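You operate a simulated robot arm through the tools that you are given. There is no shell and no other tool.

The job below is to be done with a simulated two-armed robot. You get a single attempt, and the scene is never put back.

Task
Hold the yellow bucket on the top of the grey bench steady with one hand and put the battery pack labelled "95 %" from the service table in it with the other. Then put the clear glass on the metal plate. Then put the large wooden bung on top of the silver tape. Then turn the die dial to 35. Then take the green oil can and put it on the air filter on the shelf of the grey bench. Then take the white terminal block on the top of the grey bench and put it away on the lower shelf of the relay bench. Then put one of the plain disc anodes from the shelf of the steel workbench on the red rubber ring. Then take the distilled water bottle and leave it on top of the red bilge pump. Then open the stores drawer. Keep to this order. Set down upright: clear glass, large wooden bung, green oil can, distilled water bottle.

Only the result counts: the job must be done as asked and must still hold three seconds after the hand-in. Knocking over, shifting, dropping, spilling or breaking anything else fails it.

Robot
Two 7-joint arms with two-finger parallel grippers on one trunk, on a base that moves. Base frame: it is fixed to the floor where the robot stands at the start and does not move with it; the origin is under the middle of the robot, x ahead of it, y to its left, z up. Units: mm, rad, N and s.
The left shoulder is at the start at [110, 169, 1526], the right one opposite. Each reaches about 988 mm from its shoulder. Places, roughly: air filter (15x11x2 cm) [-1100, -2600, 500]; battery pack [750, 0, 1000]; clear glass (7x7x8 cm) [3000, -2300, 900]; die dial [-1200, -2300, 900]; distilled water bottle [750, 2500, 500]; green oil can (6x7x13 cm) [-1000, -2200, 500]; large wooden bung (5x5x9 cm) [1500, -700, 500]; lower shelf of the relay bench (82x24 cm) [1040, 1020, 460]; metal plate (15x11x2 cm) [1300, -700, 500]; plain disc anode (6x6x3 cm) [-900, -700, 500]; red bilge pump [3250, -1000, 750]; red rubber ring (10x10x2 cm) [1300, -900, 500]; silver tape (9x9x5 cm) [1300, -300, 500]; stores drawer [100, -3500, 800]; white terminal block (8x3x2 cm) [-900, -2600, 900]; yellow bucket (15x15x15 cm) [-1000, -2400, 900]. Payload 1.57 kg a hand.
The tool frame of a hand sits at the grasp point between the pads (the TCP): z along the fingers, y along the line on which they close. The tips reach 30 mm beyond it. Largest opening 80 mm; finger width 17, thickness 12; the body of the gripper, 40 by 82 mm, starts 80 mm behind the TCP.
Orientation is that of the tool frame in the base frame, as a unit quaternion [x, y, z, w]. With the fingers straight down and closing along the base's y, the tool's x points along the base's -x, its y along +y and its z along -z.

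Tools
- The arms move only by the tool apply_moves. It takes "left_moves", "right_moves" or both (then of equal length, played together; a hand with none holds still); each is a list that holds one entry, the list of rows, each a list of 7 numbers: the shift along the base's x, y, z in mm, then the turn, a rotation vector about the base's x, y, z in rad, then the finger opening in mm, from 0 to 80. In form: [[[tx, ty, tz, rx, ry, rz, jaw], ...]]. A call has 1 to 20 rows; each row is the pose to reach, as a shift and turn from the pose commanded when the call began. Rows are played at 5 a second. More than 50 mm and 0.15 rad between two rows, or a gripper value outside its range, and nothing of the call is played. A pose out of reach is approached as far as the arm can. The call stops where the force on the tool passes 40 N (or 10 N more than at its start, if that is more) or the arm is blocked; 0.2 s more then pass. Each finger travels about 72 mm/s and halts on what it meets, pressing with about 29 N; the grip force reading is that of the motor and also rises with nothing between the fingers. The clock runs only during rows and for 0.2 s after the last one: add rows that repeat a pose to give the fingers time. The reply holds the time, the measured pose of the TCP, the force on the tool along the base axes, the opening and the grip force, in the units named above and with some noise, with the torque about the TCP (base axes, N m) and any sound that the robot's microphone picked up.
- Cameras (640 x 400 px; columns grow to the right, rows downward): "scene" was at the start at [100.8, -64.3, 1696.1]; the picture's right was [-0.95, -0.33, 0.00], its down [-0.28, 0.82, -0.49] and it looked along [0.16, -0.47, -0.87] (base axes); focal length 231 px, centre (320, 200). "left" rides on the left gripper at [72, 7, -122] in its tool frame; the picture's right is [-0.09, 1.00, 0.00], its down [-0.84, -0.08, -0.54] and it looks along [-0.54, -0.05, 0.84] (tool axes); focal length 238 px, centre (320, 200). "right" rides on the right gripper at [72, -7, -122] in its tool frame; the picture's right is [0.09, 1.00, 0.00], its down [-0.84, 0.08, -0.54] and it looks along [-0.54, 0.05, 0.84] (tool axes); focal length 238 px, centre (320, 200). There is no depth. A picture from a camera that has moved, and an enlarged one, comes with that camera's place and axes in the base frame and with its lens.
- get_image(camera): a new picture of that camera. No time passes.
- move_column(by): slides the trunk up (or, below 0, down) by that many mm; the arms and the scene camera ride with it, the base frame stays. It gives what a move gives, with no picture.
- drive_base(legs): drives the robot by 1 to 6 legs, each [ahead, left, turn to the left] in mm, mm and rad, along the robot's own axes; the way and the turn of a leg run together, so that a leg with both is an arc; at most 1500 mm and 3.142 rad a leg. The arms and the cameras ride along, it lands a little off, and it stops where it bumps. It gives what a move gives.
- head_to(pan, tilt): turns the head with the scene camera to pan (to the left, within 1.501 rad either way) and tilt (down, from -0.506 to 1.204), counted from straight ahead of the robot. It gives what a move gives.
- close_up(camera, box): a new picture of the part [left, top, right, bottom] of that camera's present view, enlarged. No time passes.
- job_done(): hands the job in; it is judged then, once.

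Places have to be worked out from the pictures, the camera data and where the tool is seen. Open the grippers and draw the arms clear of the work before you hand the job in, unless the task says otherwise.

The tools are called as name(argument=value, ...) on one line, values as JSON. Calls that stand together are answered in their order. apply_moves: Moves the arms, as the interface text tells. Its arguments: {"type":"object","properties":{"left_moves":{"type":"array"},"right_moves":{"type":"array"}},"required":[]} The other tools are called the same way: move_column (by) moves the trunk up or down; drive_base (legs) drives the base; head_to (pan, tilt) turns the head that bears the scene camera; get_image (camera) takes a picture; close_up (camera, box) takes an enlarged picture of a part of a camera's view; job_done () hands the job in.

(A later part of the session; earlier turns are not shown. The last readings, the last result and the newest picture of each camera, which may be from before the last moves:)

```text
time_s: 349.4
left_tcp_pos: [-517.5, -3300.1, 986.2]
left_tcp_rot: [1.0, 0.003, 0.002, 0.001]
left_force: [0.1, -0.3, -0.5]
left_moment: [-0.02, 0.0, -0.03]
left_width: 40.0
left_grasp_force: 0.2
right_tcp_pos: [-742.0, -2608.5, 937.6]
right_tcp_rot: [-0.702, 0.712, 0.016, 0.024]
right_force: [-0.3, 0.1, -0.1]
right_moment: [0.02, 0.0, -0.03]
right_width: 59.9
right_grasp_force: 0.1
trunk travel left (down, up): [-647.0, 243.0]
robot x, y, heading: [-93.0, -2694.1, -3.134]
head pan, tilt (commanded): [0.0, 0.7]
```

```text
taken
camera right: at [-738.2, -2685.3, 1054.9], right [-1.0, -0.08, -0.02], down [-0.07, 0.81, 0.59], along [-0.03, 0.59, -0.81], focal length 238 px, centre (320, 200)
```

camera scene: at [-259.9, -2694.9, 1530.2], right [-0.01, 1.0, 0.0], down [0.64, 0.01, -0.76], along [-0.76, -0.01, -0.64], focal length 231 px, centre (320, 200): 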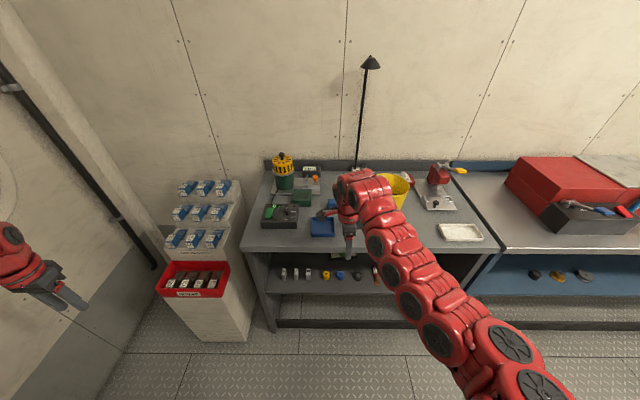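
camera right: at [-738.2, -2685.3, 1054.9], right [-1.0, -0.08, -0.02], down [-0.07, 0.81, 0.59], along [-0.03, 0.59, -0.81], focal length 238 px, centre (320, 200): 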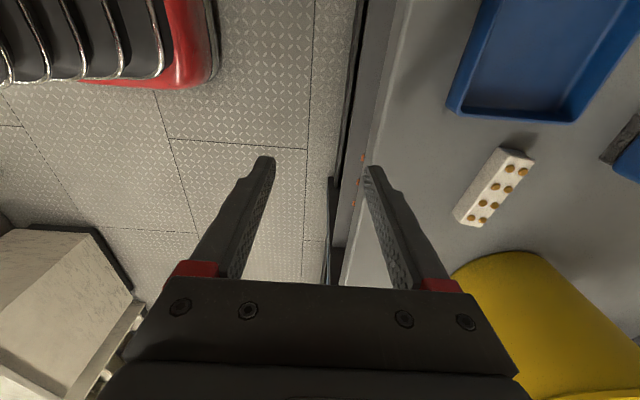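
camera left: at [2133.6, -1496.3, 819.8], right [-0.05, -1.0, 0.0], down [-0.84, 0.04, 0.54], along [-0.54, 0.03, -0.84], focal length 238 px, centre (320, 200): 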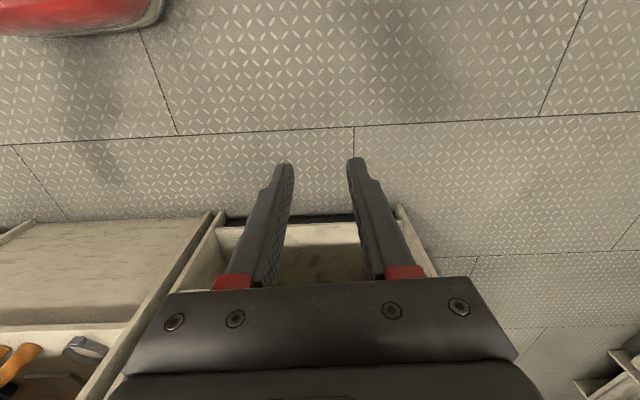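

The block's centre is ≈(-904, -2579), turned ~10°. I drive ahead 162 mm with 28 mm to the right.

drive_base(legs=[[162, -29, 0]])

apply_moves(right_moves=[[[0, 0, 0, 0, 0, -0.1, 60], [0, 0, 0, 0, 0, -0.2, 60], [0, 0, 0, 0, 0, -0.2, 60]]])

get_image(camera="right")

close_up(camera="scene", box=[260, 150, 420, 250])

```text
time_s: 350.9
left_tcp_pos: [-685.4, -3273.1, 985.2]
left_tcp_rot: [1.0, 0.003, 0.001, 0.001]
left_force: [-1.0, -0.3, 0.5]
left_moment: [-0.02, -0.02, 0.02]
left_width: 39.8
left_grasp_force: 0.1
right_tcp_pos: [-910.6, -2581.9, 937.3]
right_tcp_rot: [-0.702, 0.711, 0.015, 0.024]
right_force: [-0.3, 0.2, -0.5]
right_moment: [-0.02, 0.02, 0.0]
right_width: 60.0
right_grasp_force: 0.1
trunk travel left (down, up): [-647.0, 243.0]
robot x, y, heading: [-263.9, -2667.5, -3.132]
head pan, tilt (commanded): [0.0, 0.7]
```

```text
time_s: 351.7
left_tcp_pos: [-685.3, -3273.2, 985.2]
left_tcp_rot: [1.0, 0.004, 0.002, 0.001]
left_force: [0.2, 0.1, 0.2]
left_moment: [0.02, 0.01, 0.0]
left_width: 39.8
left_grasp_force: 0.0
right_tcp_pos: [-909.0, -2580.6, 935.3]
right_tcp_rot: [-0.627, 0.778, 0.016, 0.024]
right_force: [0.2, 0.0, 0.6]
right_moment: [0.02, 0.01, -0.01]
right_width: 60.2
right_grasp_force: 0.0
trunk travel left (down, up): [-647.0, 243.0]
robot x, y, heading: [-260.6, -2662.0, -3.131]
head pan, tilt (commanded): [0.0, 0.7]
```

```text
taken
camera right: at [-920.6, -2658.2, 1052.7], right [-0.99, 0.12, -0.01], down [0.09, 0.8, 0.59], along [0.08, 0.58, -0.81], focal length 238 px, centre (320, 200)
```

right: 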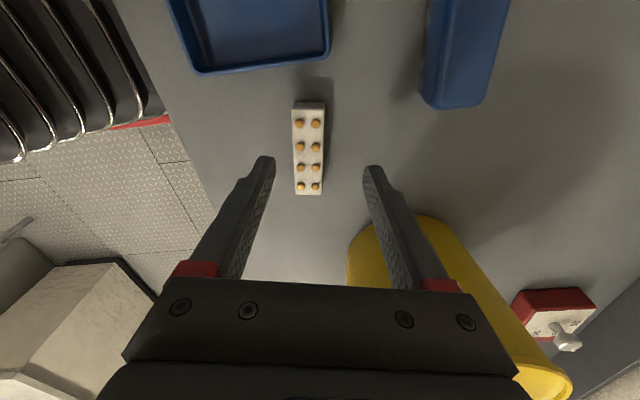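

```text
4.00 times, centred on (340, 200) of scene
camera zoom: at [-427.7, -2668.7, 1530.3], right [-0.01, 1.0, 0.0], down [0.64, 0.01, -0.77], along [-0.77, -0.01, -0.64], focal length 923 px, centre (240, 200)
```

zoom: 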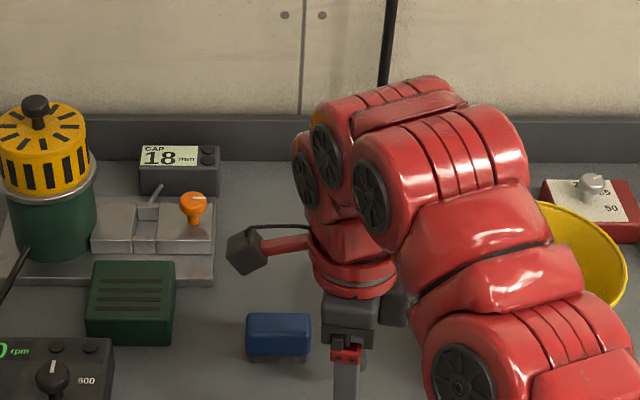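

The block is aligned with the fingers, 10 mm toward +x. I shift 10 mm and lower the trunk 50 mm.

apply_moves(right_moves=[[[5, 0, 0, 0, 0, 0, 60], [10, 0, 0, 0, 0, 0, 60], [10, 0, 0, 0, 0, 0, 60]]])

move_column(by=-40)

get_image(camera="right")

```text
time_s: 352.5
left_tcp_pos: [-684.6, -3273.3, 985.7]
left_tcp_rot: [1.0, 0.004, 0.001, 0.001]
left_force: [0.4, -0.2, -0.6]
left_moment: [-0.02, -0.02, 0.02]
left_width: 40.0
left_grasp_force: 0.0
right_tcp_pos: [-901.2, -2579.4, 938.3]
right_tcp_rot: [-0.628, 0.778, 0.014, 0.024]
right_force: [0.7, 0.0, -0.7]
right_moment: [0.01, -0.02, 0.01]
right_width: 59.8
right_grasp_force: 0.0
trunk travel left (down, up): [-647.0, 243.0]
robot x, y, heading: [-259.7, -2666.3, -3.133]
head pan, tilt (commanded): [0.0, 0.7]
```

```text
time_s: 353.3
left_tcp_pos: [-684.8, -3273.6, 945.9]
left_tcp_rot: [1.0, 0.004, 0.002, 0.001]
left_force: [-0.5, 0.5, 1.1]
left_moment: [-0.01, -0.01, 0.01]
left_width: 40.1
left_grasp_force: 0.1
right_tcp_pos: [-900.9, -2580.4, 898.6]
right_tcp_rot: [-0.628, 0.778, 0.014, 0.024]
right_force: [0.5, 0.3, 0.4]
right_moment: [0.03, 0.04, -0.02]
right_width: 60.0
right_grasp_force: 0.1
trunk travel left (down, up): [-607.0, 283.0]
robot x, y, heading: [-257.8, -2666.7, -3.13]
head pan, tilt (commanded): [0.0, 0.7]
```

```text
taken
camera right: at [-912.7, -2657.9, 1014.9], right [-0.99, 0.12, -0.01], down [0.09, 0.8, 0.59], along [0.08, 0.58, -0.81], focal length 238 px, centre (320, 200)
```

right: 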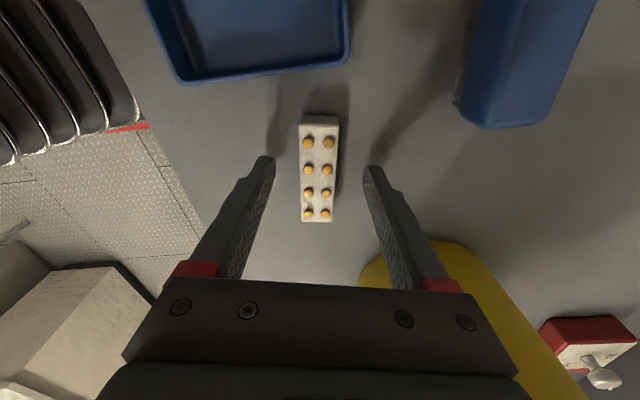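

Centred. I lower 14 mm more and close on the block.

move_column(by=-14)

apply_moves(right_moves=[[[0, 0, 0, 0, 0, 0, 48], [0, 0, 0, 0, 0, 0, 36], [0, 0, 0, 0, 0, 0, 24], [0, 0, 0, 0, 0, 0, 15], [0, 0, 0, 0, 0, 0, 15]]])

move_column(by=60)

get_image(camera="right")

```text
time_s: 353.8
left_tcp_pos: [-685.7, -3273.0, 934.9]
left_tcp_rot: [1.0, 0.003, 0.0, 0.002]
left_force: [-0.3, -0.3, 0.0]
left_moment: [0.01, -0.03, -0.03]
left_width: 39.9
left_grasp_force: 0.1
right_tcp_pos: [-903.7, -2578.9, 890.9]
right_tcp_rot: [-0.627, 0.779, 0.019, 0.019]
right_force: [2.7, 0.6, 19.1]
right_moment: [-0.18, -0.64, -0.14]
right_width: 61.1
right_grasp_force: 0.8
trunk travel left (down, up): [-596.0, 294.0]
robot x, y, heading: [-262.1, -2664.7, -3.132]
head pan, tilt (commanded): [0.0, 0.7]
stopped: the force on the tool passed its limit at 48 N (the readings are from after the stop); the commanded pose is now the measured one
```

```text
time_s: 355.0
left_tcp_pos: [-684.4, -3273.7, 935.4]
left_tcp_rot: [1.0, 0.003, 0.002, 0.001]
left_force: [0.6, 1.5, -0.2]
left_moment: [0.02, -0.01, 0.01]
left_width: 39.9
left_grasp_force: 0.0
right_tcp_pos: [-902.2, -2580.9, 890.3]
right_tcp_rot: [-0.627, 0.779, 0.018, 0.02]
right_force: [3.6, -2.6, 13.7]
right_moment: [-0.22, -0.25, 0.02]
right_width: 22.9
right_grasp_force: 29.0
trunk travel left (down, up): [-596.0, 294.0]
robot x, y, heading: [-264.6, -2665.1, -3.133]
head pan, tilt (commanded): [0.0, 0.7]
```

```text
time_s: 356.0
left_tcp_pos: [-685.1, -3273.5, 995.4]
left_tcp_rot: [1.0, 0.003, 0.001, 0.0]
left_force: [0.2, -0.9, -0.2]
left_moment: [-0.02, 0.0, -0.01]
left_width: 40.4
left_grasp_force: 0.1
right_tcp_pos: [-903.3, -2580.0, 948.7]
right_tcp_rot: [-0.627, 0.779, 0.017, 0.02]
right_force: [0.0, -0.9, -0.3]
right_moment: [0.0, -0.02, 0.03]
right_width: 23.0
right_grasp_force: 29.0
trunk travel left (down, up): [-656.0, 234.0]
robot x, y, heading: [-265.3, -2663.4, -3.134]
head pan, tilt (commanded): [0.0, 0.7]
```

```text
taken
camera right: at [-914.2, -2657.5, 1066.4], right [-0.99, 0.12, -0.01], down [0.1, 0.8, 0.59], along [0.08, 0.58, -0.81], focal length 238 px, centre (320, 200)
```

right: 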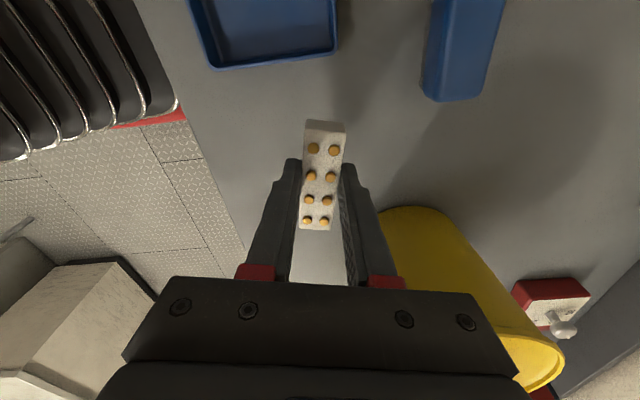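

The block is held (23 mm). I back off from the bench, turn right to face +y and drive up the aisle toward the relay bench.

drive_base(legs=[[-400, 0, 0], [0, 0, -1.579], [1300, 0, 0]])

head_to(pan=-0.4, tilt=0.35)

get_image(camera="scene")

```text
time_s: 368.6
left_tcp_pos: [-447.9, -911.3, 994.7]
left_tcp_rot: [-0.704, 0.71, 0.0, -0.002]
left_force: [0.7, 0.0, 0.6]
left_moment: [-0.03, 0.01, 0.01]
left_width: 39.9
left_grasp_force: 0.1
right_tcp_pos: [247.9, -703.5, 949.0]
right_tcp_rot: [0.114, 0.993, -0.003, 0.027]
right_force: [-0.1, 0.0, -0.1]
right_moment: [0.02, 0.0, 0.0]
right_width: 23.0
right_grasp_force: 29.8
trunk travel left (down, up): [-656.0, 234.0]
robot x, y, heading: [151.5, -1342.9, 1.564]
head pan, tilt (commanded): [0.0, 0.7]
```

```text
time_s: 369.5
left_tcp_pos: [-449.3, -911.3, 995.4]
left_tcp_rot: [-0.704, 0.71, 0.0, -0.002]
left_force: [0.4, 0.6, 0.4]
left_moment: [-0.01, 0.0, 0.02]
left_width: 40.3
left_grasp_force: 0.1
right_tcp_pos: [247.2, -702.9, 949.4]
right_tcp_rot: [0.114, 0.993, -0.002, 0.027]
right_force: [-0.7, 0.2, -1.2]
right_moment: [0.02, 0.0, -0.02]
right_width: 22.7
right_grasp_force: 29.0
trunk travel left (down, up): [-656.0, 234.0]
robot x, y, heading: [151.6, -1345.2, 1.564]
head pan, tilt (commanded): [-0.4, 0.351]
```

```text
taken
camera scene: at [188.5, -1179.4, 1570.4], right [0.92, -0.39, 0.0], down [-0.14, -0.32, -0.94], along [0.37, 0.86, -0.34], focal length 231 px, centre (320, 200)
```

scene: 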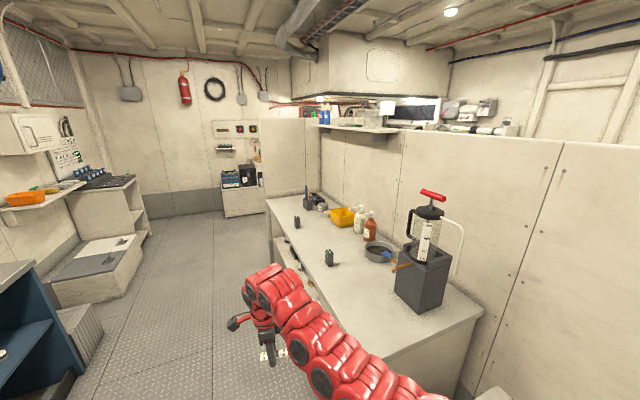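

Aisle ahead is clear. I drive another 1900 mm and look right, past the booth's end wall.

drive_base(legs=[[1500, 0, 0], [450, 0, 0]])

head_to(pan=-0.7, tilt=0.4)

get_image(camera="scene")

head_to(pan=-1.4, tilt=0.5)

get_image(camera="scene")

```text
time_s: 379.2
left_tcp_pos: [-515.7, 1003.9, 995.0]
left_tcp_rot: [0.723, -0.691, 0.001, 0.002]
left_force: [-0.7, 0.7, 0.5]
left_moment: [0.02, 0.05, 0.0]
left_width: 40.0
left_grasp_force: 0.1
right_tcp_pos: [167.3, 1247.7, 950.0]
right_tcp_rot: [0.087, 0.996, -0.002, 0.027]
right_force: [0.5, -0.6, -0.6]
right_moment: [0.01, 0.0, 0.01]
right_width: 22.8
right_grasp_force: 29.2
trunk travel left (down, up): [-656.0, 234.0]
robot x, y, heading: [105.9, 602.0, 1.618]
head pan, tilt (commanded): [-0.4, 0.351]
```

```text
time_s: 380.0
left_tcp_pos: [-517.0, 1003.4, 996.4]
left_tcp_rot: [0.722, -0.692, 0.001, 0.002]
left_force: [0.0, 0.8, -0.2]
left_moment: [-0.03, -0.02, -0.01]
left_width: 40.2
left_grasp_force: 0.0
right_tcp_pos: [167.8, 1248.6, 949.0]
right_tcp_rot: [0.088, 0.996, -0.002, 0.027]
right_force: [-0.5, 0.7, -0.2]
right_moment: [-0.02, -0.01, 0.03]
right_width: 22.9
right_grasp_force: 28.8
trunk travel left (down, up): [-656.0, 234.0]
robot x, y, heading: [105.6, 605.8, 1.615]
head pan, tilt (commanded): [-0.7, 0.4]
```

```text
taken
camera scene: at [158.5, 755.6, 1566.0], right [0.79, -0.61, 0.0], down [-0.24, -0.31, -0.92], along [0.56, 0.73, -0.39], focal length 231 px, centre (320, 200)
```

scene: 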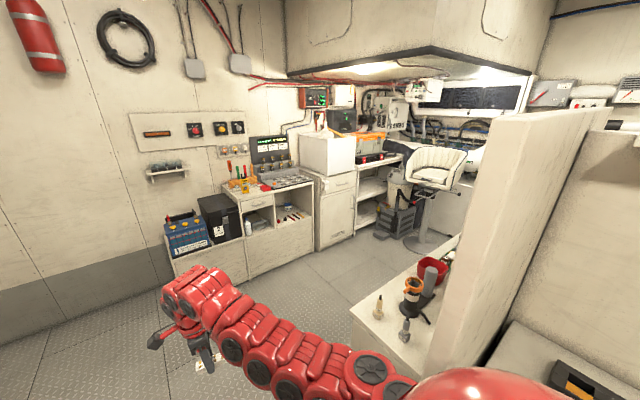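

```text
time_s: 381.1
left_tcp_pos: [-515.9, 1004.5, 996.1]
left_tcp_rot: [0.722, -0.691, 0.001, 0.002]
left_force: [0.3, 0.7, -0.8]
left_moment: [0.0, 0.0, 0.02]
left_width: 39.8
left_grasp_force: 0.0
right_tcp_pos: [167.2, 1247.2, 949.4]
right_tcp_rot: [0.088, 0.996, -0.002, 0.027]
right_force: [-0.4, -0.7, -0.3]
right_moment: [0.0, 0.02, 0.02]
right_width: 22.9
right_grasp_force: 29.0
trunk travel left (down, up): [-656.0, 234.0]
robot x, y, heading: [104.1, 604.2, 1.616]
head pan, tilt (commanded): [-1.4, 0.499]
```

```text
taken
camera scene: at [191.1, 702.0, 1556.8], right [0.22, -0.98, 0.0], down [-0.47, -0.1, -0.88], along [0.86, 0.19, -0.48], focal length 231 px, centre (320, 200)
```

scene: 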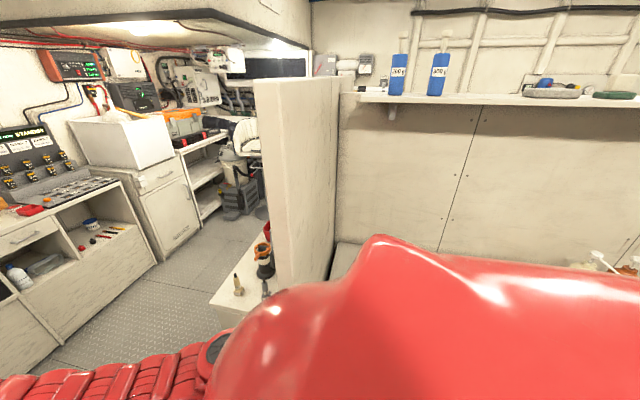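

The relay bench is behind the booth's end wall, facing +y. I raise the trunk for safety, drive on to y≈1650 and turn right to face +x.

move_column(by=200)

drive_base(legs=[[1080, -40, -0.045], [0, 0, -1.571]])

head_to(pan=-0.7, tilt=0.5)

get_image(camera="scene")

```text
time_s: 383.2
left_tcp_pos: [-517.0, 1002.5, 1194.2]
left_tcp_rot: [0.722, -0.692, 0.001, 0.002]
left_force: [0.0, 0.0, 0.5]
left_moment: [-0.02, 0.01, 0.02]
left_width: 39.9
left_grasp_force: 0.1
right_tcp_pos: [167.9, 1247.8, 1148.9]
right_tcp_rot: [0.089, 0.996, -0.002, 0.026]
right_force: [-0.3, -0.1, -1.2]
right_moment: [0.03, 0.0, 0.02]
right_width: 22.9
right_grasp_force: 29.0
trunk travel left (down, up): [-856.0, 34.0]
robot x, y, heading: [103.2, 600.1, 1.621]
head pan, tilt (commanded): [-1.4, 0.499]
```

```text
time_s: 392.6
left_tcp_pos: [574.2, 2299.0, 1195.9]
left_tcp_rot: [0.0, 1.0, 0.0, -0.002]
left_force: [0.0, -0.3, -1.2]
left_moment: [0.0, -0.03, -0.01]
left_width: 40.0
left_grasp_force: 0.0
right_tcp_pos: [787.9, 1605.2, 1149.4]
right_tcp_rot: [0.78, 0.625, -0.021, 0.018]
right_force: [-0.6, 0.4, -0.5]
right_moment: [0.0, -0.02, 0.0]
right_width: 22.9
right_grasp_force: 28.6
trunk travel left (down, up): [-856.0, 34.0]
robot x, y, heading: [148.6, 1696.1, 0.002]
head pan, tilt (commanded): [-1.4, 0.499]
```

```text
time_s: 393.6
left_tcp_pos: [573.8, 2300.3, 1194.2]
left_tcp_rot: [0.001, 1.0, 0.001, -0.002]
left_force: [0.0, -0.5, 0.7]
left_moment: [-0.01, -0.01, -0.01]
left_width: 39.6
left_grasp_force: 0.1
right_tcp_pos: [788.1, 1605.3, 1149.7]
right_tcp_rot: [0.78, 0.625, -0.021, 0.017]
right_force: [0.5, -0.6, -0.6]
right_moment: [0.02, 0.02, 0.0]
right_width: 22.9
right_grasp_force: 28.5
trunk travel left (down, up): [-856.0, 34.0]
robot x, y, heading: [146.2, 1694.0, 0.006]
head pan, tilt (commanded): [-0.7, 0.499]
```

```text
taken
camera scene: at [296.4, 1634.6, 1756.8], right [-0.64, -0.77, 0.0], down [-0.37, 0.31, -0.88], along [0.67, -0.56, -0.48], focal length 231 px, centre (320, 200)
```

scene: 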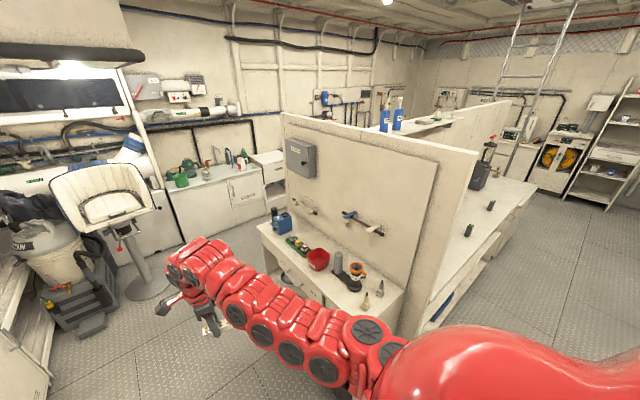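

The relay bench runs along the partition (front y≈1150, x≈610–1443). I drive to x≈1046, y≈1850 and turn to face it.

drive_base(legs=[[900, 150, 0], [0, 0, -1.577]])

head_to(pan=0.0, tilt=0.7)

get_image(camera="scene")

```text
time_s: 402.4
left_tcp_pos: [1621.9, 1368.0, 1195.0]
left_tcp_rot: [0.735, 0.678, 0.001, -0.001]
left_force: [-0.1, -0.1, -0.6]
left_moment: [0.0, 0.02, 0.03]
left_width: 40.1
left_grasp_force: 0.1
right_tcp_pos: [911.1, 1210.1, 1148.9]
right_tcp_rot: [0.988, -0.15, -0.027, -0.004]
right_force: [0.0, -0.9, -1.0]
right_moment: [0.0, 0.02, 0.0]
right_width: 23.0
right_grasp_force: 29.1
trunk travel left (down, up): [-856.0, 34.0]
robot x, y, heading: [1050.3, 1840.2, -1.649]
head pan, tilt (commanded): [-0.7, 0.499]
```

```text
time_s: 403.5
left_tcp_pos: [1620.8, 1366.3, 1195.5]
left_tcp_rot: [0.735, 0.678, 0.002, -0.001]
left_force: [-0.4, 0.0, -0.3]
left_moment: [-0.02, -0.01, 0.01]
left_width: 40.1
left_grasp_force: 0.0
right_tcp_pos: [910.5, 1210.2, 1147.7]
right_tcp_rot: [0.988, -0.15, -0.027, -0.004]
right_force: [-0.3, -0.2, -0.5]
right_moment: [0.0, 0.04, 0.03]
right_width: 22.5
right_grasp_force: 28.8
trunk travel left (down, up): [-856.0, 34.0]
robot x, y, heading: [1050.5, 1842.3, -1.649]
head pan, tilt (commanded): [0.0, 0.7]
```

```text
taken
camera scene: at [1037.7, 1675.5, 1739.1], right [-1.0, 0.08, 0.0], down [0.05, 0.64, -0.77], along [-0.06, -0.76, -0.64], focal length 231 px, centre (320, 200)
```

scene: 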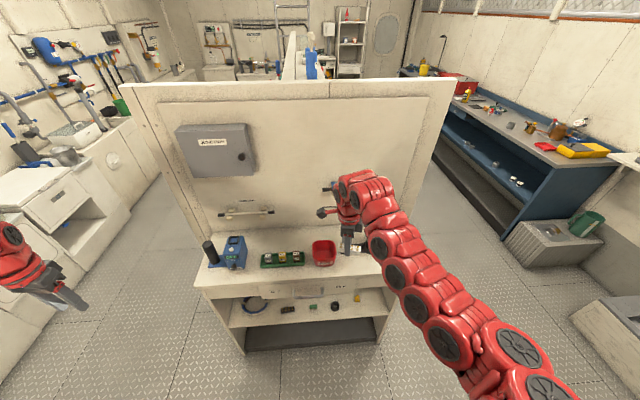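

I see the relay bench with shelves below. I zoom in.

close_up(camera="scene", box=[190, 230, 400, 360])

```text
3.05 times, centred on (295, 295) of scene
camera zoom: at [1037.7, 1675.5, 1739.1], right [-1.0, 0.08, 0.0], down [0.05, 0.64, -0.77], along [-0.06, -0.76, -0.64], focal length 704 px, centre (396, -90)
```

zoom: 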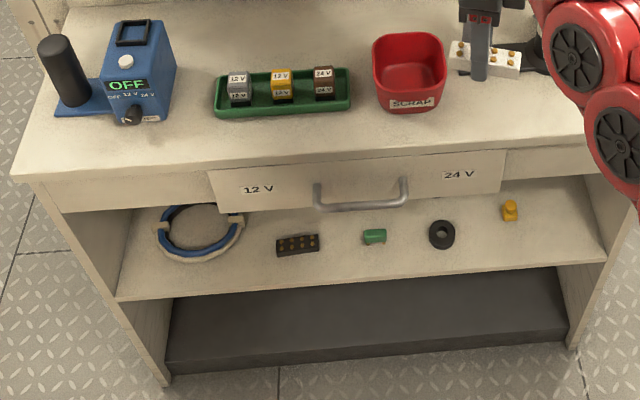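

The lower shelf (z≈460, opening up to ≈719, front y≈1155) has a free gap at x≈1091 between the black terminal strip and the green piece. I back off 220 mm, lower the trunk and restore the hand's roll.

drive_base(legs=[[-220, 0, 0.078]])

move_column(by=-400)

move_column(by=-150)

apply_moves(right_moves=[[[0, 0, 0, 0, 0, 0.14, 15], [0, 0, 0, 0, 0, 0.28, 15], [0, 0, 0, 0, 0, 0.42, 15], [0, 0, 0, 0, 0, 0.56, 15], [0, 0, 0, 0, 0, 0.7, 15], [0, 0, 0, 0, 0, 0.84, 15], [0, 0, 0, 0, 0, 0.98, 15], [0, 0, 0, 0, 0, 1.12, 15], [0, 0, 0, 0, 0, 1.26, 15], [0, 0, 0, 0, 0, 1.4, 15], [0, 0, 0, 0, 0, 1.54, 15], [0, 0, 0, 0, 0, 1.68, 15], [0, 0, 0, 0, 0, 1.77, 15]]])

get_image(camera="right")

```text
time_s: 405.2
left_tcp_pos: [1663.4, 1632.9, 1194.5]
left_tcp_rot: [0.709, 0.705, 0.003, -0.001]
left_force: [0.1, 0.3, -0.3]
left_moment: [0.02, 0.0, -0.01]
left_width: 40.0
left_grasp_force: 0.1
right_tcp_pos: [968.4, 1422.2, 1149.0]
right_tcp_rot: [0.993, -0.111, -0.027, -0.004]
right_force: [-0.1, 0.6, -0.5]
right_moment: [0.01, -0.03, 0.01]
right_width: 22.9
right_grasp_force: 28.5
trunk travel left (down, up): [-856.0, 34.0]
robot x, y, heading: [1062.1, 2061.1, -1.573]
head pan, tilt (commanded): [0.0, 0.7]
```

```text
time_s: 409.0
left_tcp_pos: [1664.0, 1633.4, 795.4]
left_tcp_rot: [0.708, 0.706, 0.003, -0.001]
left_force: [0.6, 0.1, 0.3]
left_moment: [0.0, -0.02, -0.01]
left_width: 39.8
left_grasp_force: 0.1
right_tcp_pos: [968.9, 1424.0, 749.2]
right_tcp_rot: [0.993, -0.112, -0.027, -0.003]
right_force: [-0.2, 0.4, -0.4]
right_moment: [0.0, 0.03, 0.02]
right_width: 23.0
right_grasp_force: 29.3
trunk travel left (down, up): [-456.0, 434.0]
robot x, y, heading: [1061.8, 2064.2, -1.571]
head pan, tilt (commanded): [0.0, 0.7]
```

```text
time_s: 410.8
left_tcp_pos: [1662.9, 1634.5, 645.7]
left_tcp_rot: [0.708, 0.707, 0.003, -0.001]
left_force: [0.9, -0.3, 0.6]
left_moment: [-0.01, 0.02, 0.03]
left_width: 40.3
left_grasp_force: 0.1
right_tcp_pos: [967.7, 1423.7, 599.3]
right_tcp_rot: [0.993, -0.112, -0.027, -0.003]
right_force: [-1.0, -0.4, -0.5]
right_moment: [-0.01, -0.01, -0.02]
right_width: 22.9
right_grasp_force: 28.7
trunk travel left (down, up): [-306.0, 584.0]
robot x, y, heading: [1062.5, 2066.4, -1.574]
head pan, tilt (commanded): [0.0, 0.7]
```

```text
time_s: 413.6
left_tcp_pos: [1664.7, 1635.3, 645.3]
left_tcp_rot: [0.708, 0.706, 0.001, 0.0]
left_force: [-1.5, 0.5, -0.5]
left_moment: [-0.01, 0.02, -0.03]
left_width: 39.6
left_grasp_force: 0.0
right_tcp_pos: [975.4, 1411.5, 596.8]
right_tcp_rot: [0.715, 0.699, -0.019, 0.019]
right_force: [-0.8, 0.3, -0.8]
right_moment: [-0.04, 0.01, -0.02]
right_width: 23.0
right_grasp_force: 28.9
right hand out of reach, approached as far as the arm can: row 5, 6, 7, 8, 9, 10, 11, 12, 13
trunk travel left (down, up): [-306.0, 584.0]
robot x, y, heading: [1062.0, 2062.6, -1.569]
head pan, tilt (commanded): [0.0, 0.7]
```

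```text
taken
camera right: at [969.1, 1489.9, 715.5], right [1.0, 0.07, -0.01], down [0.06, -0.81, 0.58], along [0.04, -0.58, -0.81], focal length 238 px, centre (320, 200)
```

right: 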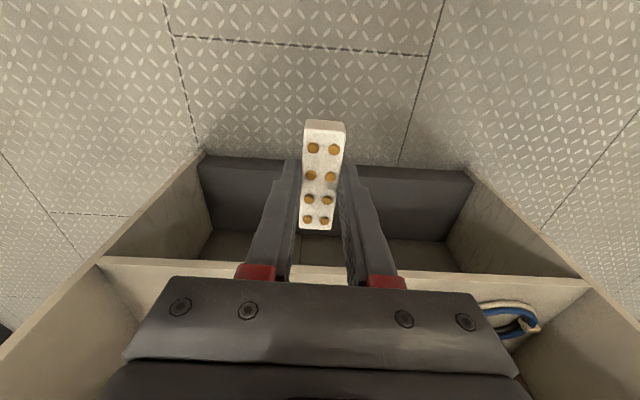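

Roll restored (block's long axis now points toward the shelf). I pitch the hand up by ~0.56 rad (to ≈58°).

apply_moves(right_moves=[[[0, -10, 0, -0.14, 0, 0, 15], [0, -20, 0, -0.28, 0, 0, 15], [0, -30, 0, -0.42, 0, 0, 15], [0, -40, 0, -0.56, 0, 0, 15], [0, -40, 0, -0.56, 0, 0, 15]]])

get_image(camera="right")

get_image(camera="scene")

```text
time_s: 414.8
left_tcp_pos: [1663.6, 1635.1, 645.1]
left_tcp_rot: [0.709, 0.705, 0.002, -0.001]
left_force: [-1.0, 0.3, 0.5]
left_moment: [0.0, -0.01, -0.01]
left_width: 39.9
left_grasp_force: 0.0
right_tcp_pos: [1001.1, 1320.1, 597.9]
right_tcp_rot: [0.683, 0.665, -0.212, 0.215]
right_force: [-0.3, 0.3, -0.4]
right_moment: [0.04, 0.0, 0.0]
right_width: 22.8
right_grasp_force: 29.1
right hand out of reach, approached as far as the arm can: row 2, 3, 4, 5
trunk travel left (down, up): [-306.0, 584.0]
robot x, y, heading: [1058.3, 2062.6, -1.571]
head pan, tilt (commanded): [0.0, 0.7]
```

```text
taken
camera right: at [996.9, 1449.2, 655.5], right [1.0, 0.05, -0.04], down [0.06, -0.37, 0.93], along [0.03, -0.93, -0.38], focal length 238 px, centre (320, 200)
```

right: 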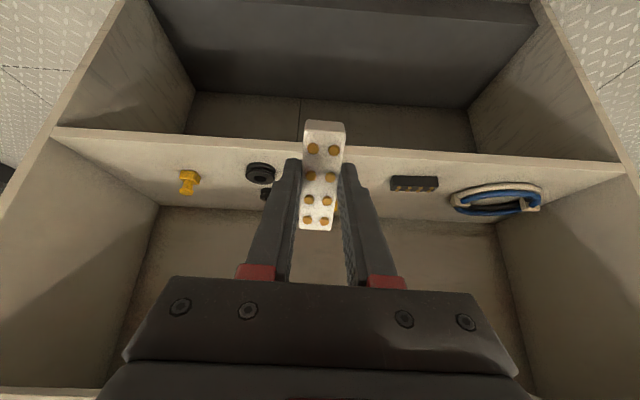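

```text
taken
camera scene: at [1059.0, 1897.3, 1189.1], right [-1.0, 0.0, 0.0], down [0.0, 0.64, -0.76], along [0.0, -0.76, -0.64], focal length 231 px, centre (320, 200)
```

scene: 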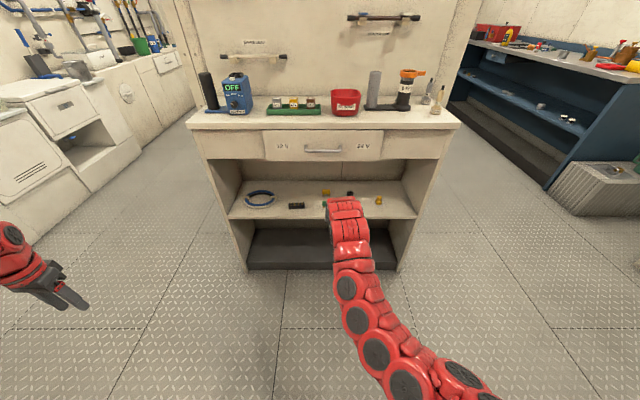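

Hand pitch ≈55°. I zoom on the shelf to choose the free spot.

close_up(camera="scene", box=[220, 160, 440, 260])

close_up(camera="right", box=[140, 120, 560, 260])

```text
2.91 times, centred on (330, 210) of scene
camera zoom: at [1059.0, 1897.3, 1189.1], right [-1.0, 0.0, 0.0], down [0.0, 0.64, -0.76], along [0.0, -0.76, -0.64], focal length 672 px, centre (291, 171)
```

zoom: 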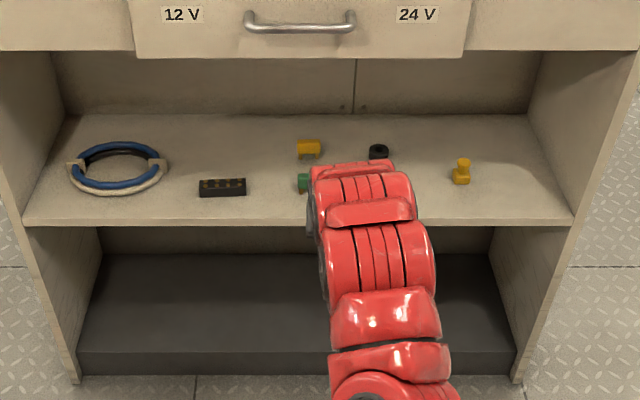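

```text
1.52 times, centred on (350, 190) of right
camera zoom: at [996.9, 1449.2, 655.5], right [1.0, 0.05, -0.04], down [0.06, -0.37, 0.93], along [0.03, -0.93, -0.38], focal length 363 px, centre (274, 215)
```

zoom: 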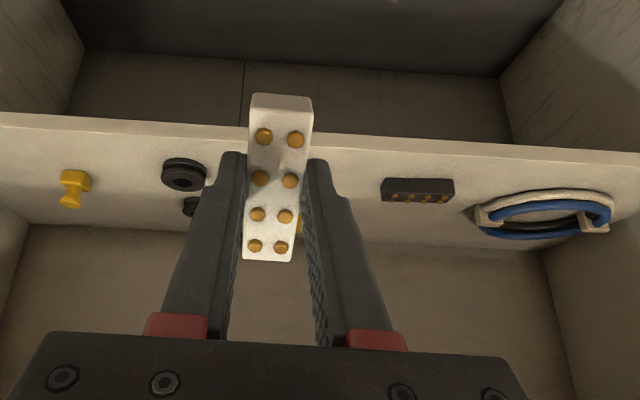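

The shelf front is at y≈1156, z≈461, drawer bottom z≈761; the free gap is x≈1055–1135. I align x (strafe left 94 mm) and lower the trunk 68 mm while outside.

drive_base(legs=[[0, 94, 0]])

move_column(by=-66)

get_image(camera="right")

```text
time_s: 415.9
left_tcp_pos: [1758.8, 1633.9, 644.1]
left_tcp_rot: [0.709, 0.705, 0.003, 0.0]
left_force: [-0.3, 0.6, 0.2]
left_moment: [0.02, 0.03, 0.04]
left_width: 40.1
left_grasp_force: 0.0
right_tcp_pos: [1098.0, 1318.2, 596.9]
right_tcp_rot: [0.684, 0.665, -0.211, 0.215]
right_force: [-0.8, 0.6, -0.5]
right_moment: [0.06, 0.01, -0.02]
right_width: 22.9
right_grasp_force: 28.9
trunk travel left (down, up): [-306.0, 584.0]
robot x, y, heading: [1155.1, 2061.2, -1.571]
head pan, tilt (commanded): [0.0, 0.7]
```

```text
time_s: 416.9
left_tcp_pos: [1758.2, 1633.8, 578.7]
left_tcp_rot: [0.709, 0.705, 0.003, 0.001]
left_force: [0.4, -0.3, 0.7]
left_moment: [-0.02, -0.03, 0.01]
left_width: 40.0
left_grasp_force: 0.0
right_tcp_pos: [1097.9, 1319.8, 532.8]
right_tcp_rot: [0.684, 0.665, -0.211, 0.215]
right_force: [1.3, 0.8, 0.1]
right_moment: [0.05, 0.04, 0.03]
right_width: 23.0
right_grasp_force: 29.1
trunk travel left (down, up): [-240.0, 650.0]
robot x, y, heading: [1159.1, 2063.1, -1.569]
head pan, tilt (commanded): [0.0, 0.7]
```

```text
taken
camera right: at [1091.8, 1449.4, 589.8], right [1.0, 0.05, -0.04], down [0.06, -0.38, 0.93], along [0.03, -0.93, -0.38], focal length 238 px, centre (320, 200)
```

right: 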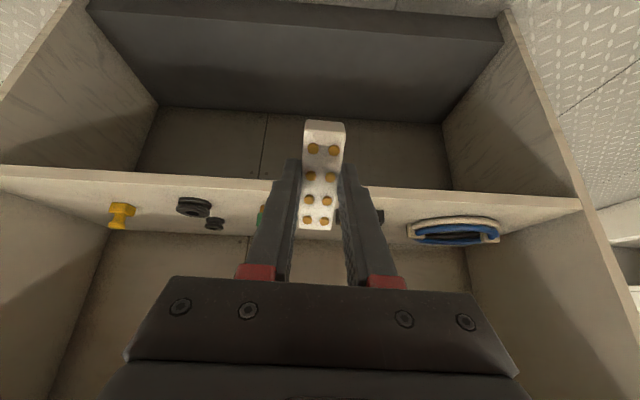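

Aligned with the gap (x≈1097). I drive in 190 mm, then check.

drive_base(legs=[[190, 0, 0]])

get_image(camera="right")

close_up(camera="scene", box=[200, 160, 440, 290])

```text
time_s: 418.5
left_tcp_pos: [1758.3, 1441.9, 579.3]
left_tcp_rot: [0.71, 0.704, 0.002, -0.001]
left_force: [-0.4, 0.1, 0.4]
left_moment: [-0.01, -0.02, 0.02]
left_width: 39.8
left_grasp_force: 0.0
right_tcp_pos: [1095.0, 1128.8, 531.4]
right_tcp_rot: [0.684, 0.664, -0.211, 0.215]
right_force: [-0.4, 0.4, -0.1]
right_moment: [0.0, 0.0, 0.02]
right_width: 22.9
right_grasp_force: 29.0
trunk travel left (down, up): [-240.0, 650.0]
robot x, y, heading: [1154.7, 1873.3, -1.574]
head pan, tilt (commanded): [0.0, 0.7]
```

```text
taken
camera right: at [1090.8, 1258.9, 589.2], right [1.0, 0.05, -0.04], down [0.06, -0.38, 0.92], along [0.03, -0.93, -0.38], focal length 238 px, centre (320, 200)
```

right: 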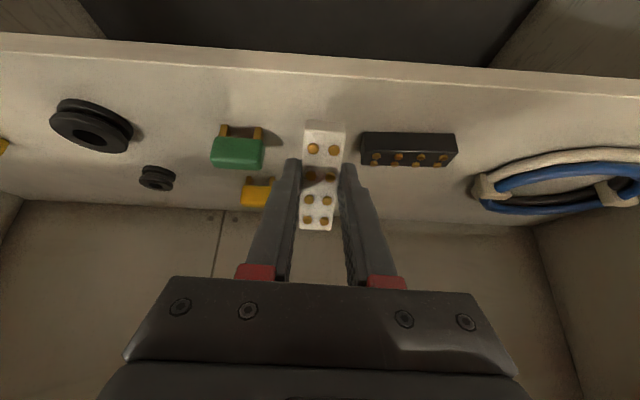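

```text
2.67 times, centred on (320, 225) of scene
camera zoom: at [1153.9, 1706.4, 1123.0], right [-1.0, 0.0, 0.0], down [0.0, 0.64, -0.76], along [0.0, -0.76, -0.64], focal length 616 px, centre (320, 133)
```

zoom: 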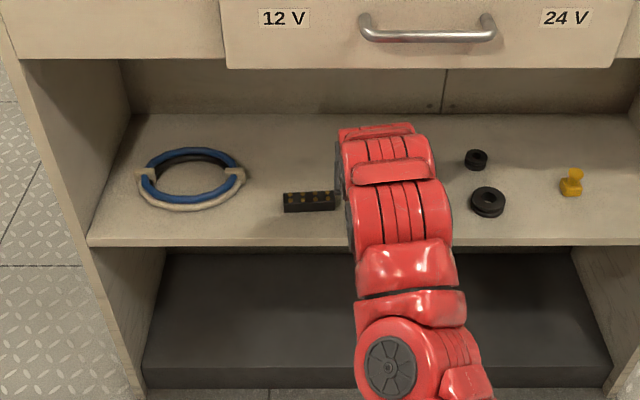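

The gap is x≈1046–1126. I shift the hand −8 mm in x and drive 38 mm further.

apply_moves(right_moves=[[[-4, 0, 0, 0, 0, 0, 15], [-8, 0, 0, 0, 0, 0, 15], [-8, 0, 0, 0, 0, 0, 15]]])

drive_base(legs=[[40, 0, 0]])

move_column(by=-10)

get_image(camera="right")

```text
time_s: 419.3
left_tcp_pos: [1756.8, 1442.7, 578.1]
left_tcp_rot: [0.709, 0.705, 0.002, -0.001]
left_force: [-0.7, -0.1, 0.0]
left_moment: [-0.01, -0.01, -0.01]
left_width: 40.1
left_grasp_force: 0.1
right_tcp_pos: [1088.8, 1126.3, 532.9]
right_tcp_rot: [0.685, 0.664, -0.211, 0.213]
right_force: [-0.1, 0.7, 0.6]
right_moment: [0.01, -0.02, 0.0]
right_width: 22.7
right_grasp_force: 29.5
trunk travel left (down, up): [-240.0, 650.0]
robot x, y, heading: [1156.5, 1872.7, -1.573]
head pan, tilt (commanded): [0.0, 0.7]
```

```text
time_s: 420.2
left_tcp_pos: [1758.1, 1402.7, 578.0]
left_tcp_rot: [0.709, 0.705, 0.002, 0.0]
left_force: [0.7, -0.3, -0.5]
left_moment: [0.03, 0.01, -0.04]
left_width: 40.2
left_grasp_force: 0.1
right_tcp_pos: [1088.8, 1086.4, 530.7]
right_tcp_rot: [0.684, 0.665, -0.21, 0.214]
right_force: [0.0, 0.6, -0.3]
right_moment: [0.03, 0.02, 0.03]
right_width: 22.6
right_grasp_force: 29.2
trunk travel left (down, up): [-240.0, 650.0]
robot x, y, heading: [1156.2, 1832.1, -1.576]
head pan, tilt (commanded): [0.0, 0.7]
```

```text
time_s: 420.7
left_tcp_pos: [1758.1, 1402.1, 568.9]
left_tcp_rot: [0.71, 0.704, 0.002, 0.0]
left_force: [-0.1, -0.2, 0.4]
left_moment: [-0.01, 0.02, 0.04]
left_width: 40.1
left_grasp_force: 0.0
right_tcp_pos: [1088.2, 1086.4, 522.0]
right_tcp_rot: [0.684, 0.664, -0.21, 0.214]
right_force: [0.5, 0.1, -0.2]
right_moment: [0.03, 0.0, 0.01]
right_width: 22.7
right_grasp_force: 29.2
trunk travel left (down, up): [-230.0, 660.0]
robot x, y, heading: [1153.5, 1838.5, -1.575]
head pan, tilt (commanded): [0.0, 0.7]
```

```text
taken
camera right: at [1084.2, 1215.9, 580.5], right [1.0, 0.05, -0.04], down [0.06, -0.38, 0.92], along [0.03, -0.92, -0.38], focal length 238 px, centre (320, 200)
```

right: 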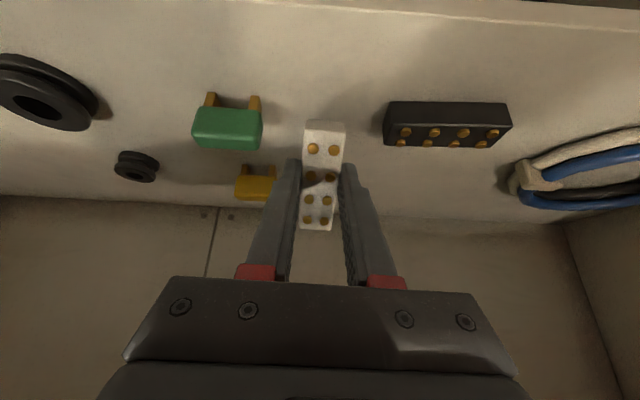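

Good clearance on both sides. I lower in small steps until the block touches the shelf.

move_column(by=-5)

move_column(by=-3)

```text
time_s: 421.3
left_tcp_pos: [1759.0, 1402.7, 564.0]
left_tcp_rot: [0.709, 0.705, 0.002, 0.0]
left_force: [-0.2, 0.2, 0.3]
left_moment: [-0.02, 0.0, -0.02]
left_width: 40.1
left_grasp_force: 0.0
right_tcp_pos: [1089.1, 1085.4, 518.1]
right_tcp_rot: [0.685, 0.664, -0.21, 0.214]
right_force: [0.0, 0.3, -0.2]
right_moment: [0.02, -0.03, 0.0]
right_width: 22.7
right_grasp_force: 29.4
trunk travel left (down, up): [-225.0, 665.0]
robot x, y, heading: [1153.8, 1836.6, -1.576]
head pan, tilt (commanded): [0.0, 0.7]
```

```text
time_s: 421.8
left_tcp_pos: [1757.3, 1402.7, 561.3]
left_tcp_rot: [0.709, 0.706, 0.001, -0.001]
left_force: [0.5, -0.1, -0.2]
left_moment: [0.02, 0.0, 0.04]
left_width: 39.9
left_grasp_force: 0.0
right_tcp_pos: [1088.7, 1086.4, 515.1]
right_tcp_rot: [0.685, 0.664, -0.211, 0.214]
right_force: [0.6, 0.1, -0.1]
right_moment: [0.01, -0.02, 0.0]
right_width: 22.6
right_grasp_force: 28.9
trunk travel left (down, up): [-222.0, 668.0]
robot x, y, heading: [1155.5, 1835.0, -1.568]
head pan, tilt (commanded): [0.0, 0.7]
```

No contact yet. Further down in 3–4 mm steps.

move_column(by=-4)

move_column(by=-4)

get_image(camera="right")

```text
time_s: 422.3
left_tcp_pos: [1757.9, 1402.7, 557.3]
left_tcp_rot: [0.709, 0.705, 0.002, -0.001]
left_force: [0.4, -0.5, 0.0]
left_moment: [0.0, -0.04, 0.0]
left_width: 39.7
left_grasp_force: 0.1
right_tcp_pos: [1088.0, 1085.6, 510.4]
right_tcp_rot: [0.685, 0.664, -0.211, 0.213]
right_force: [0.5, -0.5, -0.8]
right_moment: [0.04, 0.02, 0.01]
right_width: 22.8
right_grasp_force: 28.9
trunk travel left (down, up): [-218.0, 672.0]
robot x, y, heading: [1152.7, 1831.4, -1.576]
head pan, tilt (commanded): [0.0, 0.7]
```

```text
time_s: 422.9
left_tcp_pos: [1758.1, 1403.7, 552.5]
left_tcp_rot: [0.708, 0.706, 0.001, -0.001]
left_force: [-0.8, 0.0, 0.5]
left_moment: [0.02, -0.02, 0.0]
left_width: 40.1
left_grasp_force: 0.1
right_tcp_pos: [1089.5, 1085.6, 507.0]
right_tcp_rot: [0.684, 0.665, -0.21, 0.213]
right_force: [0.5, 0.7, 0.2]
right_moment: [0.0, 0.0, -0.01]
right_width: 22.8
right_grasp_force: 29.2
trunk travel left (down, up): [-214.0, 676.0]
robot x, y, heading: [1154.5, 1828.3, -1.573]
head pan, tilt (commanded): [0.0, 0.7]
```

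```text
taken
camera right: at [1084.2, 1215.8, 564.4], right [1.0, 0.05, -0.04], down [0.06, -0.38, 0.92], along [0.03, -0.92, -0.38], focal length 238 px, centre (320, 200)
```

right: 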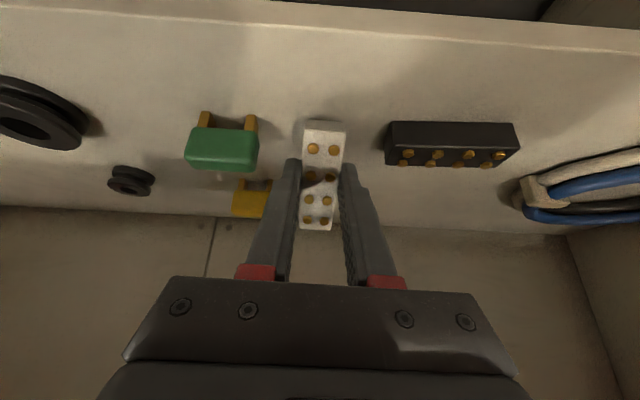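

Nearly touching. I continue in small steps.

move_column(by=-4)

move_column(by=-3)

```text
time_s: 423.4
left_tcp_pos: [1757.6, 1404.2, 548.9]
left_tcp_rot: [0.709, 0.706, 0.002, 0.0]
left_force: [-0.1, 0.0, -0.6]
left_moment: [-0.02, 0.0, -0.03]
left_width: 39.8
left_grasp_force: 0.2
right_tcp_pos: [1088.5, 1086.1, 502.7]
right_tcp_rot: [0.685, 0.664, -0.211, 0.213]
right_force: [-0.4, -1.1, 5.4]
right_moment: [0.0, 0.06, 0.02]
right_width: 22.6
right_grasp_force: 29.3
trunk travel left (down, up): [-210.0, 680.0]
robot x, y, heading: [1156.0, 1833.9, -1.568]
head pan, tilt (commanded): [0.0, 0.7]
```

```text
time_s: 423.9
left_tcp_pos: [1758.8, 1402.9, 546.0]
left_tcp_rot: [0.709, 0.706, 0.001, 0.0]
left_force: [0.0, 0.0, 0.1]
left_moment: [-0.03, 0.02, 0.01]
left_width: 40.2
left_grasp_force: 0.0
right_tcp_pos: [1090.6, 1085.6, 503.0]
right_tcp_rot: [0.684, 0.664, -0.213, 0.216]
right_force: [0.2, -2.2, 21.3]
right_moment: [0.14, 0.09, 0.04]
right_width: 23.0
right_grasp_force: 28.5
trunk travel left (down, up): [-207.0, 683.0]
robot x, y, heading: [1155.9, 1834.1, -1.573]
head pan, tilt (commanded): [0.0, 0.7]
```

Contact with the shelf. I relieve 2 mm and open the fingers.

move_column(by=3)

apply_moves(right_moves=[[[0, 0, 0, 0, 0, 0, 28], [0, 0, 0, 0, 0, 0, 34], [0, 0, 0, 0, 0, 0, 40], [0, 0, 0, 0, 0, 0, 40], [0, 0, 0, 0, 0, 0, 40]]])

get_image(camera="right")

```text
time_s: 424.4
left_tcp_pos: [1757.3, 1403.1, 548.6]
left_tcp_rot: [0.709, 0.705, 0.001, -0.001]
left_force: [0.1, -0.3, 0.9]
left_moment: [0.01, 0.03, -0.01]
left_width: 40.0
left_grasp_force: 0.0
right_tcp_pos: [1089.2, 1087.2, 501.9]
right_tcp_rot: [0.684, 0.664, -0.211, 0.215]
right_force: [0.3, -2.4, 13.0]
right_moment: [0.12, 0.09, 0.04]
right_width: 23.1
right_grasp_force: 29.0
trunk travel left (down, up): [-210.0, 680.0]
robot x, y, heading: [1155.2, 1832.8, -1.57]
head pan, tilt (commanded): [0.0, 0.7]
```

```text
time_s: 425.6
left_tcp_pos: [1758.7, 1402.8, 548.3]
left_tcp_rot: [0.708, 0.706, 0.003, -0.001]
left_force: [-0.2, 0.0, 0.4]
left_moment: [0.0, -0.01, -0.05]
left_width: 40.0
left_grasp_force: 0.1
right_tcp_pos: [1088.7, 1086.9, 502.6]
right_tcp_rot: [0.684, 0.665, -0.21, 0.214]
right_force: [0.0, -0.5, 0.3]
right_moment: [0.0, 0.04, 0.01]
right_width: 39.7
right_grasp_force: 0.1
trunk travel left (down, up): [-210.0, 680.0]
robot x, y, heading: [1156.9, 1830.2, -1.572]
head pan, tilt (commanded): [0.0, 0.7]
```

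```text
taken
camera right: at [1084.2, 1215.8, 560.4], right [1.0, 0.05, -0.04], down [0.06, -0.38, 0.92], along [0.03, -0.92, -0.38], focal length 238 px, centre (320, 200)
```

right: 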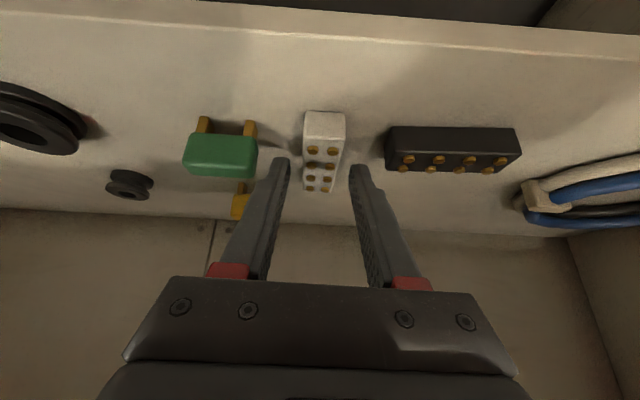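

The block lies flat on the lower shelf (step 6 done). I raise 30 mm and back out.

move_column(by=30)

drive_base(legs=[[-260, 0, 0]])

close_up(camera="scene", box=[200, 140, 440, 260])

```text
time_s: 426.4
left_tcp_pos: [1758.3, 1402.1, 578.8]
left_tcp_rot: [0.709, 0.705, 0.002, -0.001]
left_force: [0.2, 0.3, 1.2]
left_moment: [0.01, 0.01, 0.03]
left_width: 40.1
left_grasp_force: 0.1
right_tcp_pos: [1089.5, 1086.6, 531.6]
right_tcp_rot: [0.685, 0.664, -0.211, 0.213]
right_force: [-0.1, 1.0, 0.2]
right_moment: [0.0, -0.04, -0.02]
right_width: 40.0
right_grasp_force: 0.1
trunk travel left (down, up): [-240.0, 650.0]
robot x, y, heading: [1156.8, 1833.9, -1.574]
head pan, tilt (commanded): [0.0, 0.7]
```

```text
time_s: 428.3
left_tcp_pos: [1761.1, 1673.7, 579.1]
left_tcp_rot: [0.706, 0.708, 0.002, -0.001]
left_force: [0.0, 0.4, 0.2]
left_moment: [-0.01, 0.01, 0.03]
left_width: 39.9
left_grasp_force: 0.0
right_tcp_pos: [1095.0, 1351.8, 531.2]
right_tcp_rot: [0.682, 0.667, -0.211, 0.215]
right_force: [0.2, -0.5, -0.2]
right_moment: [-0.02, 0.01, 0.02]
right_width: 40.0
right_grasp_force: 0.0
trunk travel left (down, up): [-240.0, 650.0]
robot x, y, heading: [1151.5, 2099.3, -1.563]
head pan, tilt (commanded): [0.0, 0.7]
```

```text
2.67 times, centred on (320, 200) of scene
camera zoom: at [1154.5, 1933.3, 1123.2], right [-1.0, -0.01, 0.0], down [0.0, 0.64, -0.77], along [0.01, -0.77, -0.64], focal length 616 px, centre (320, 200)
```

zoom: 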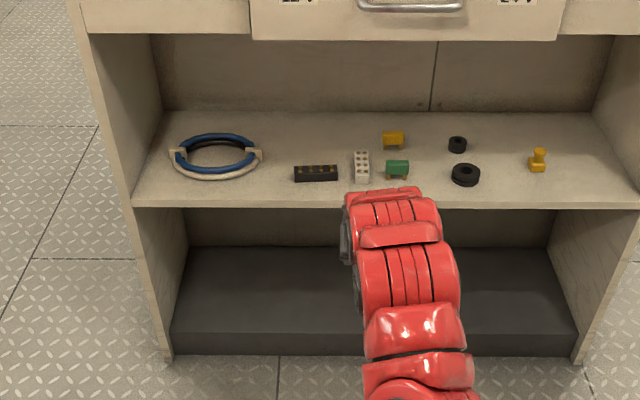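

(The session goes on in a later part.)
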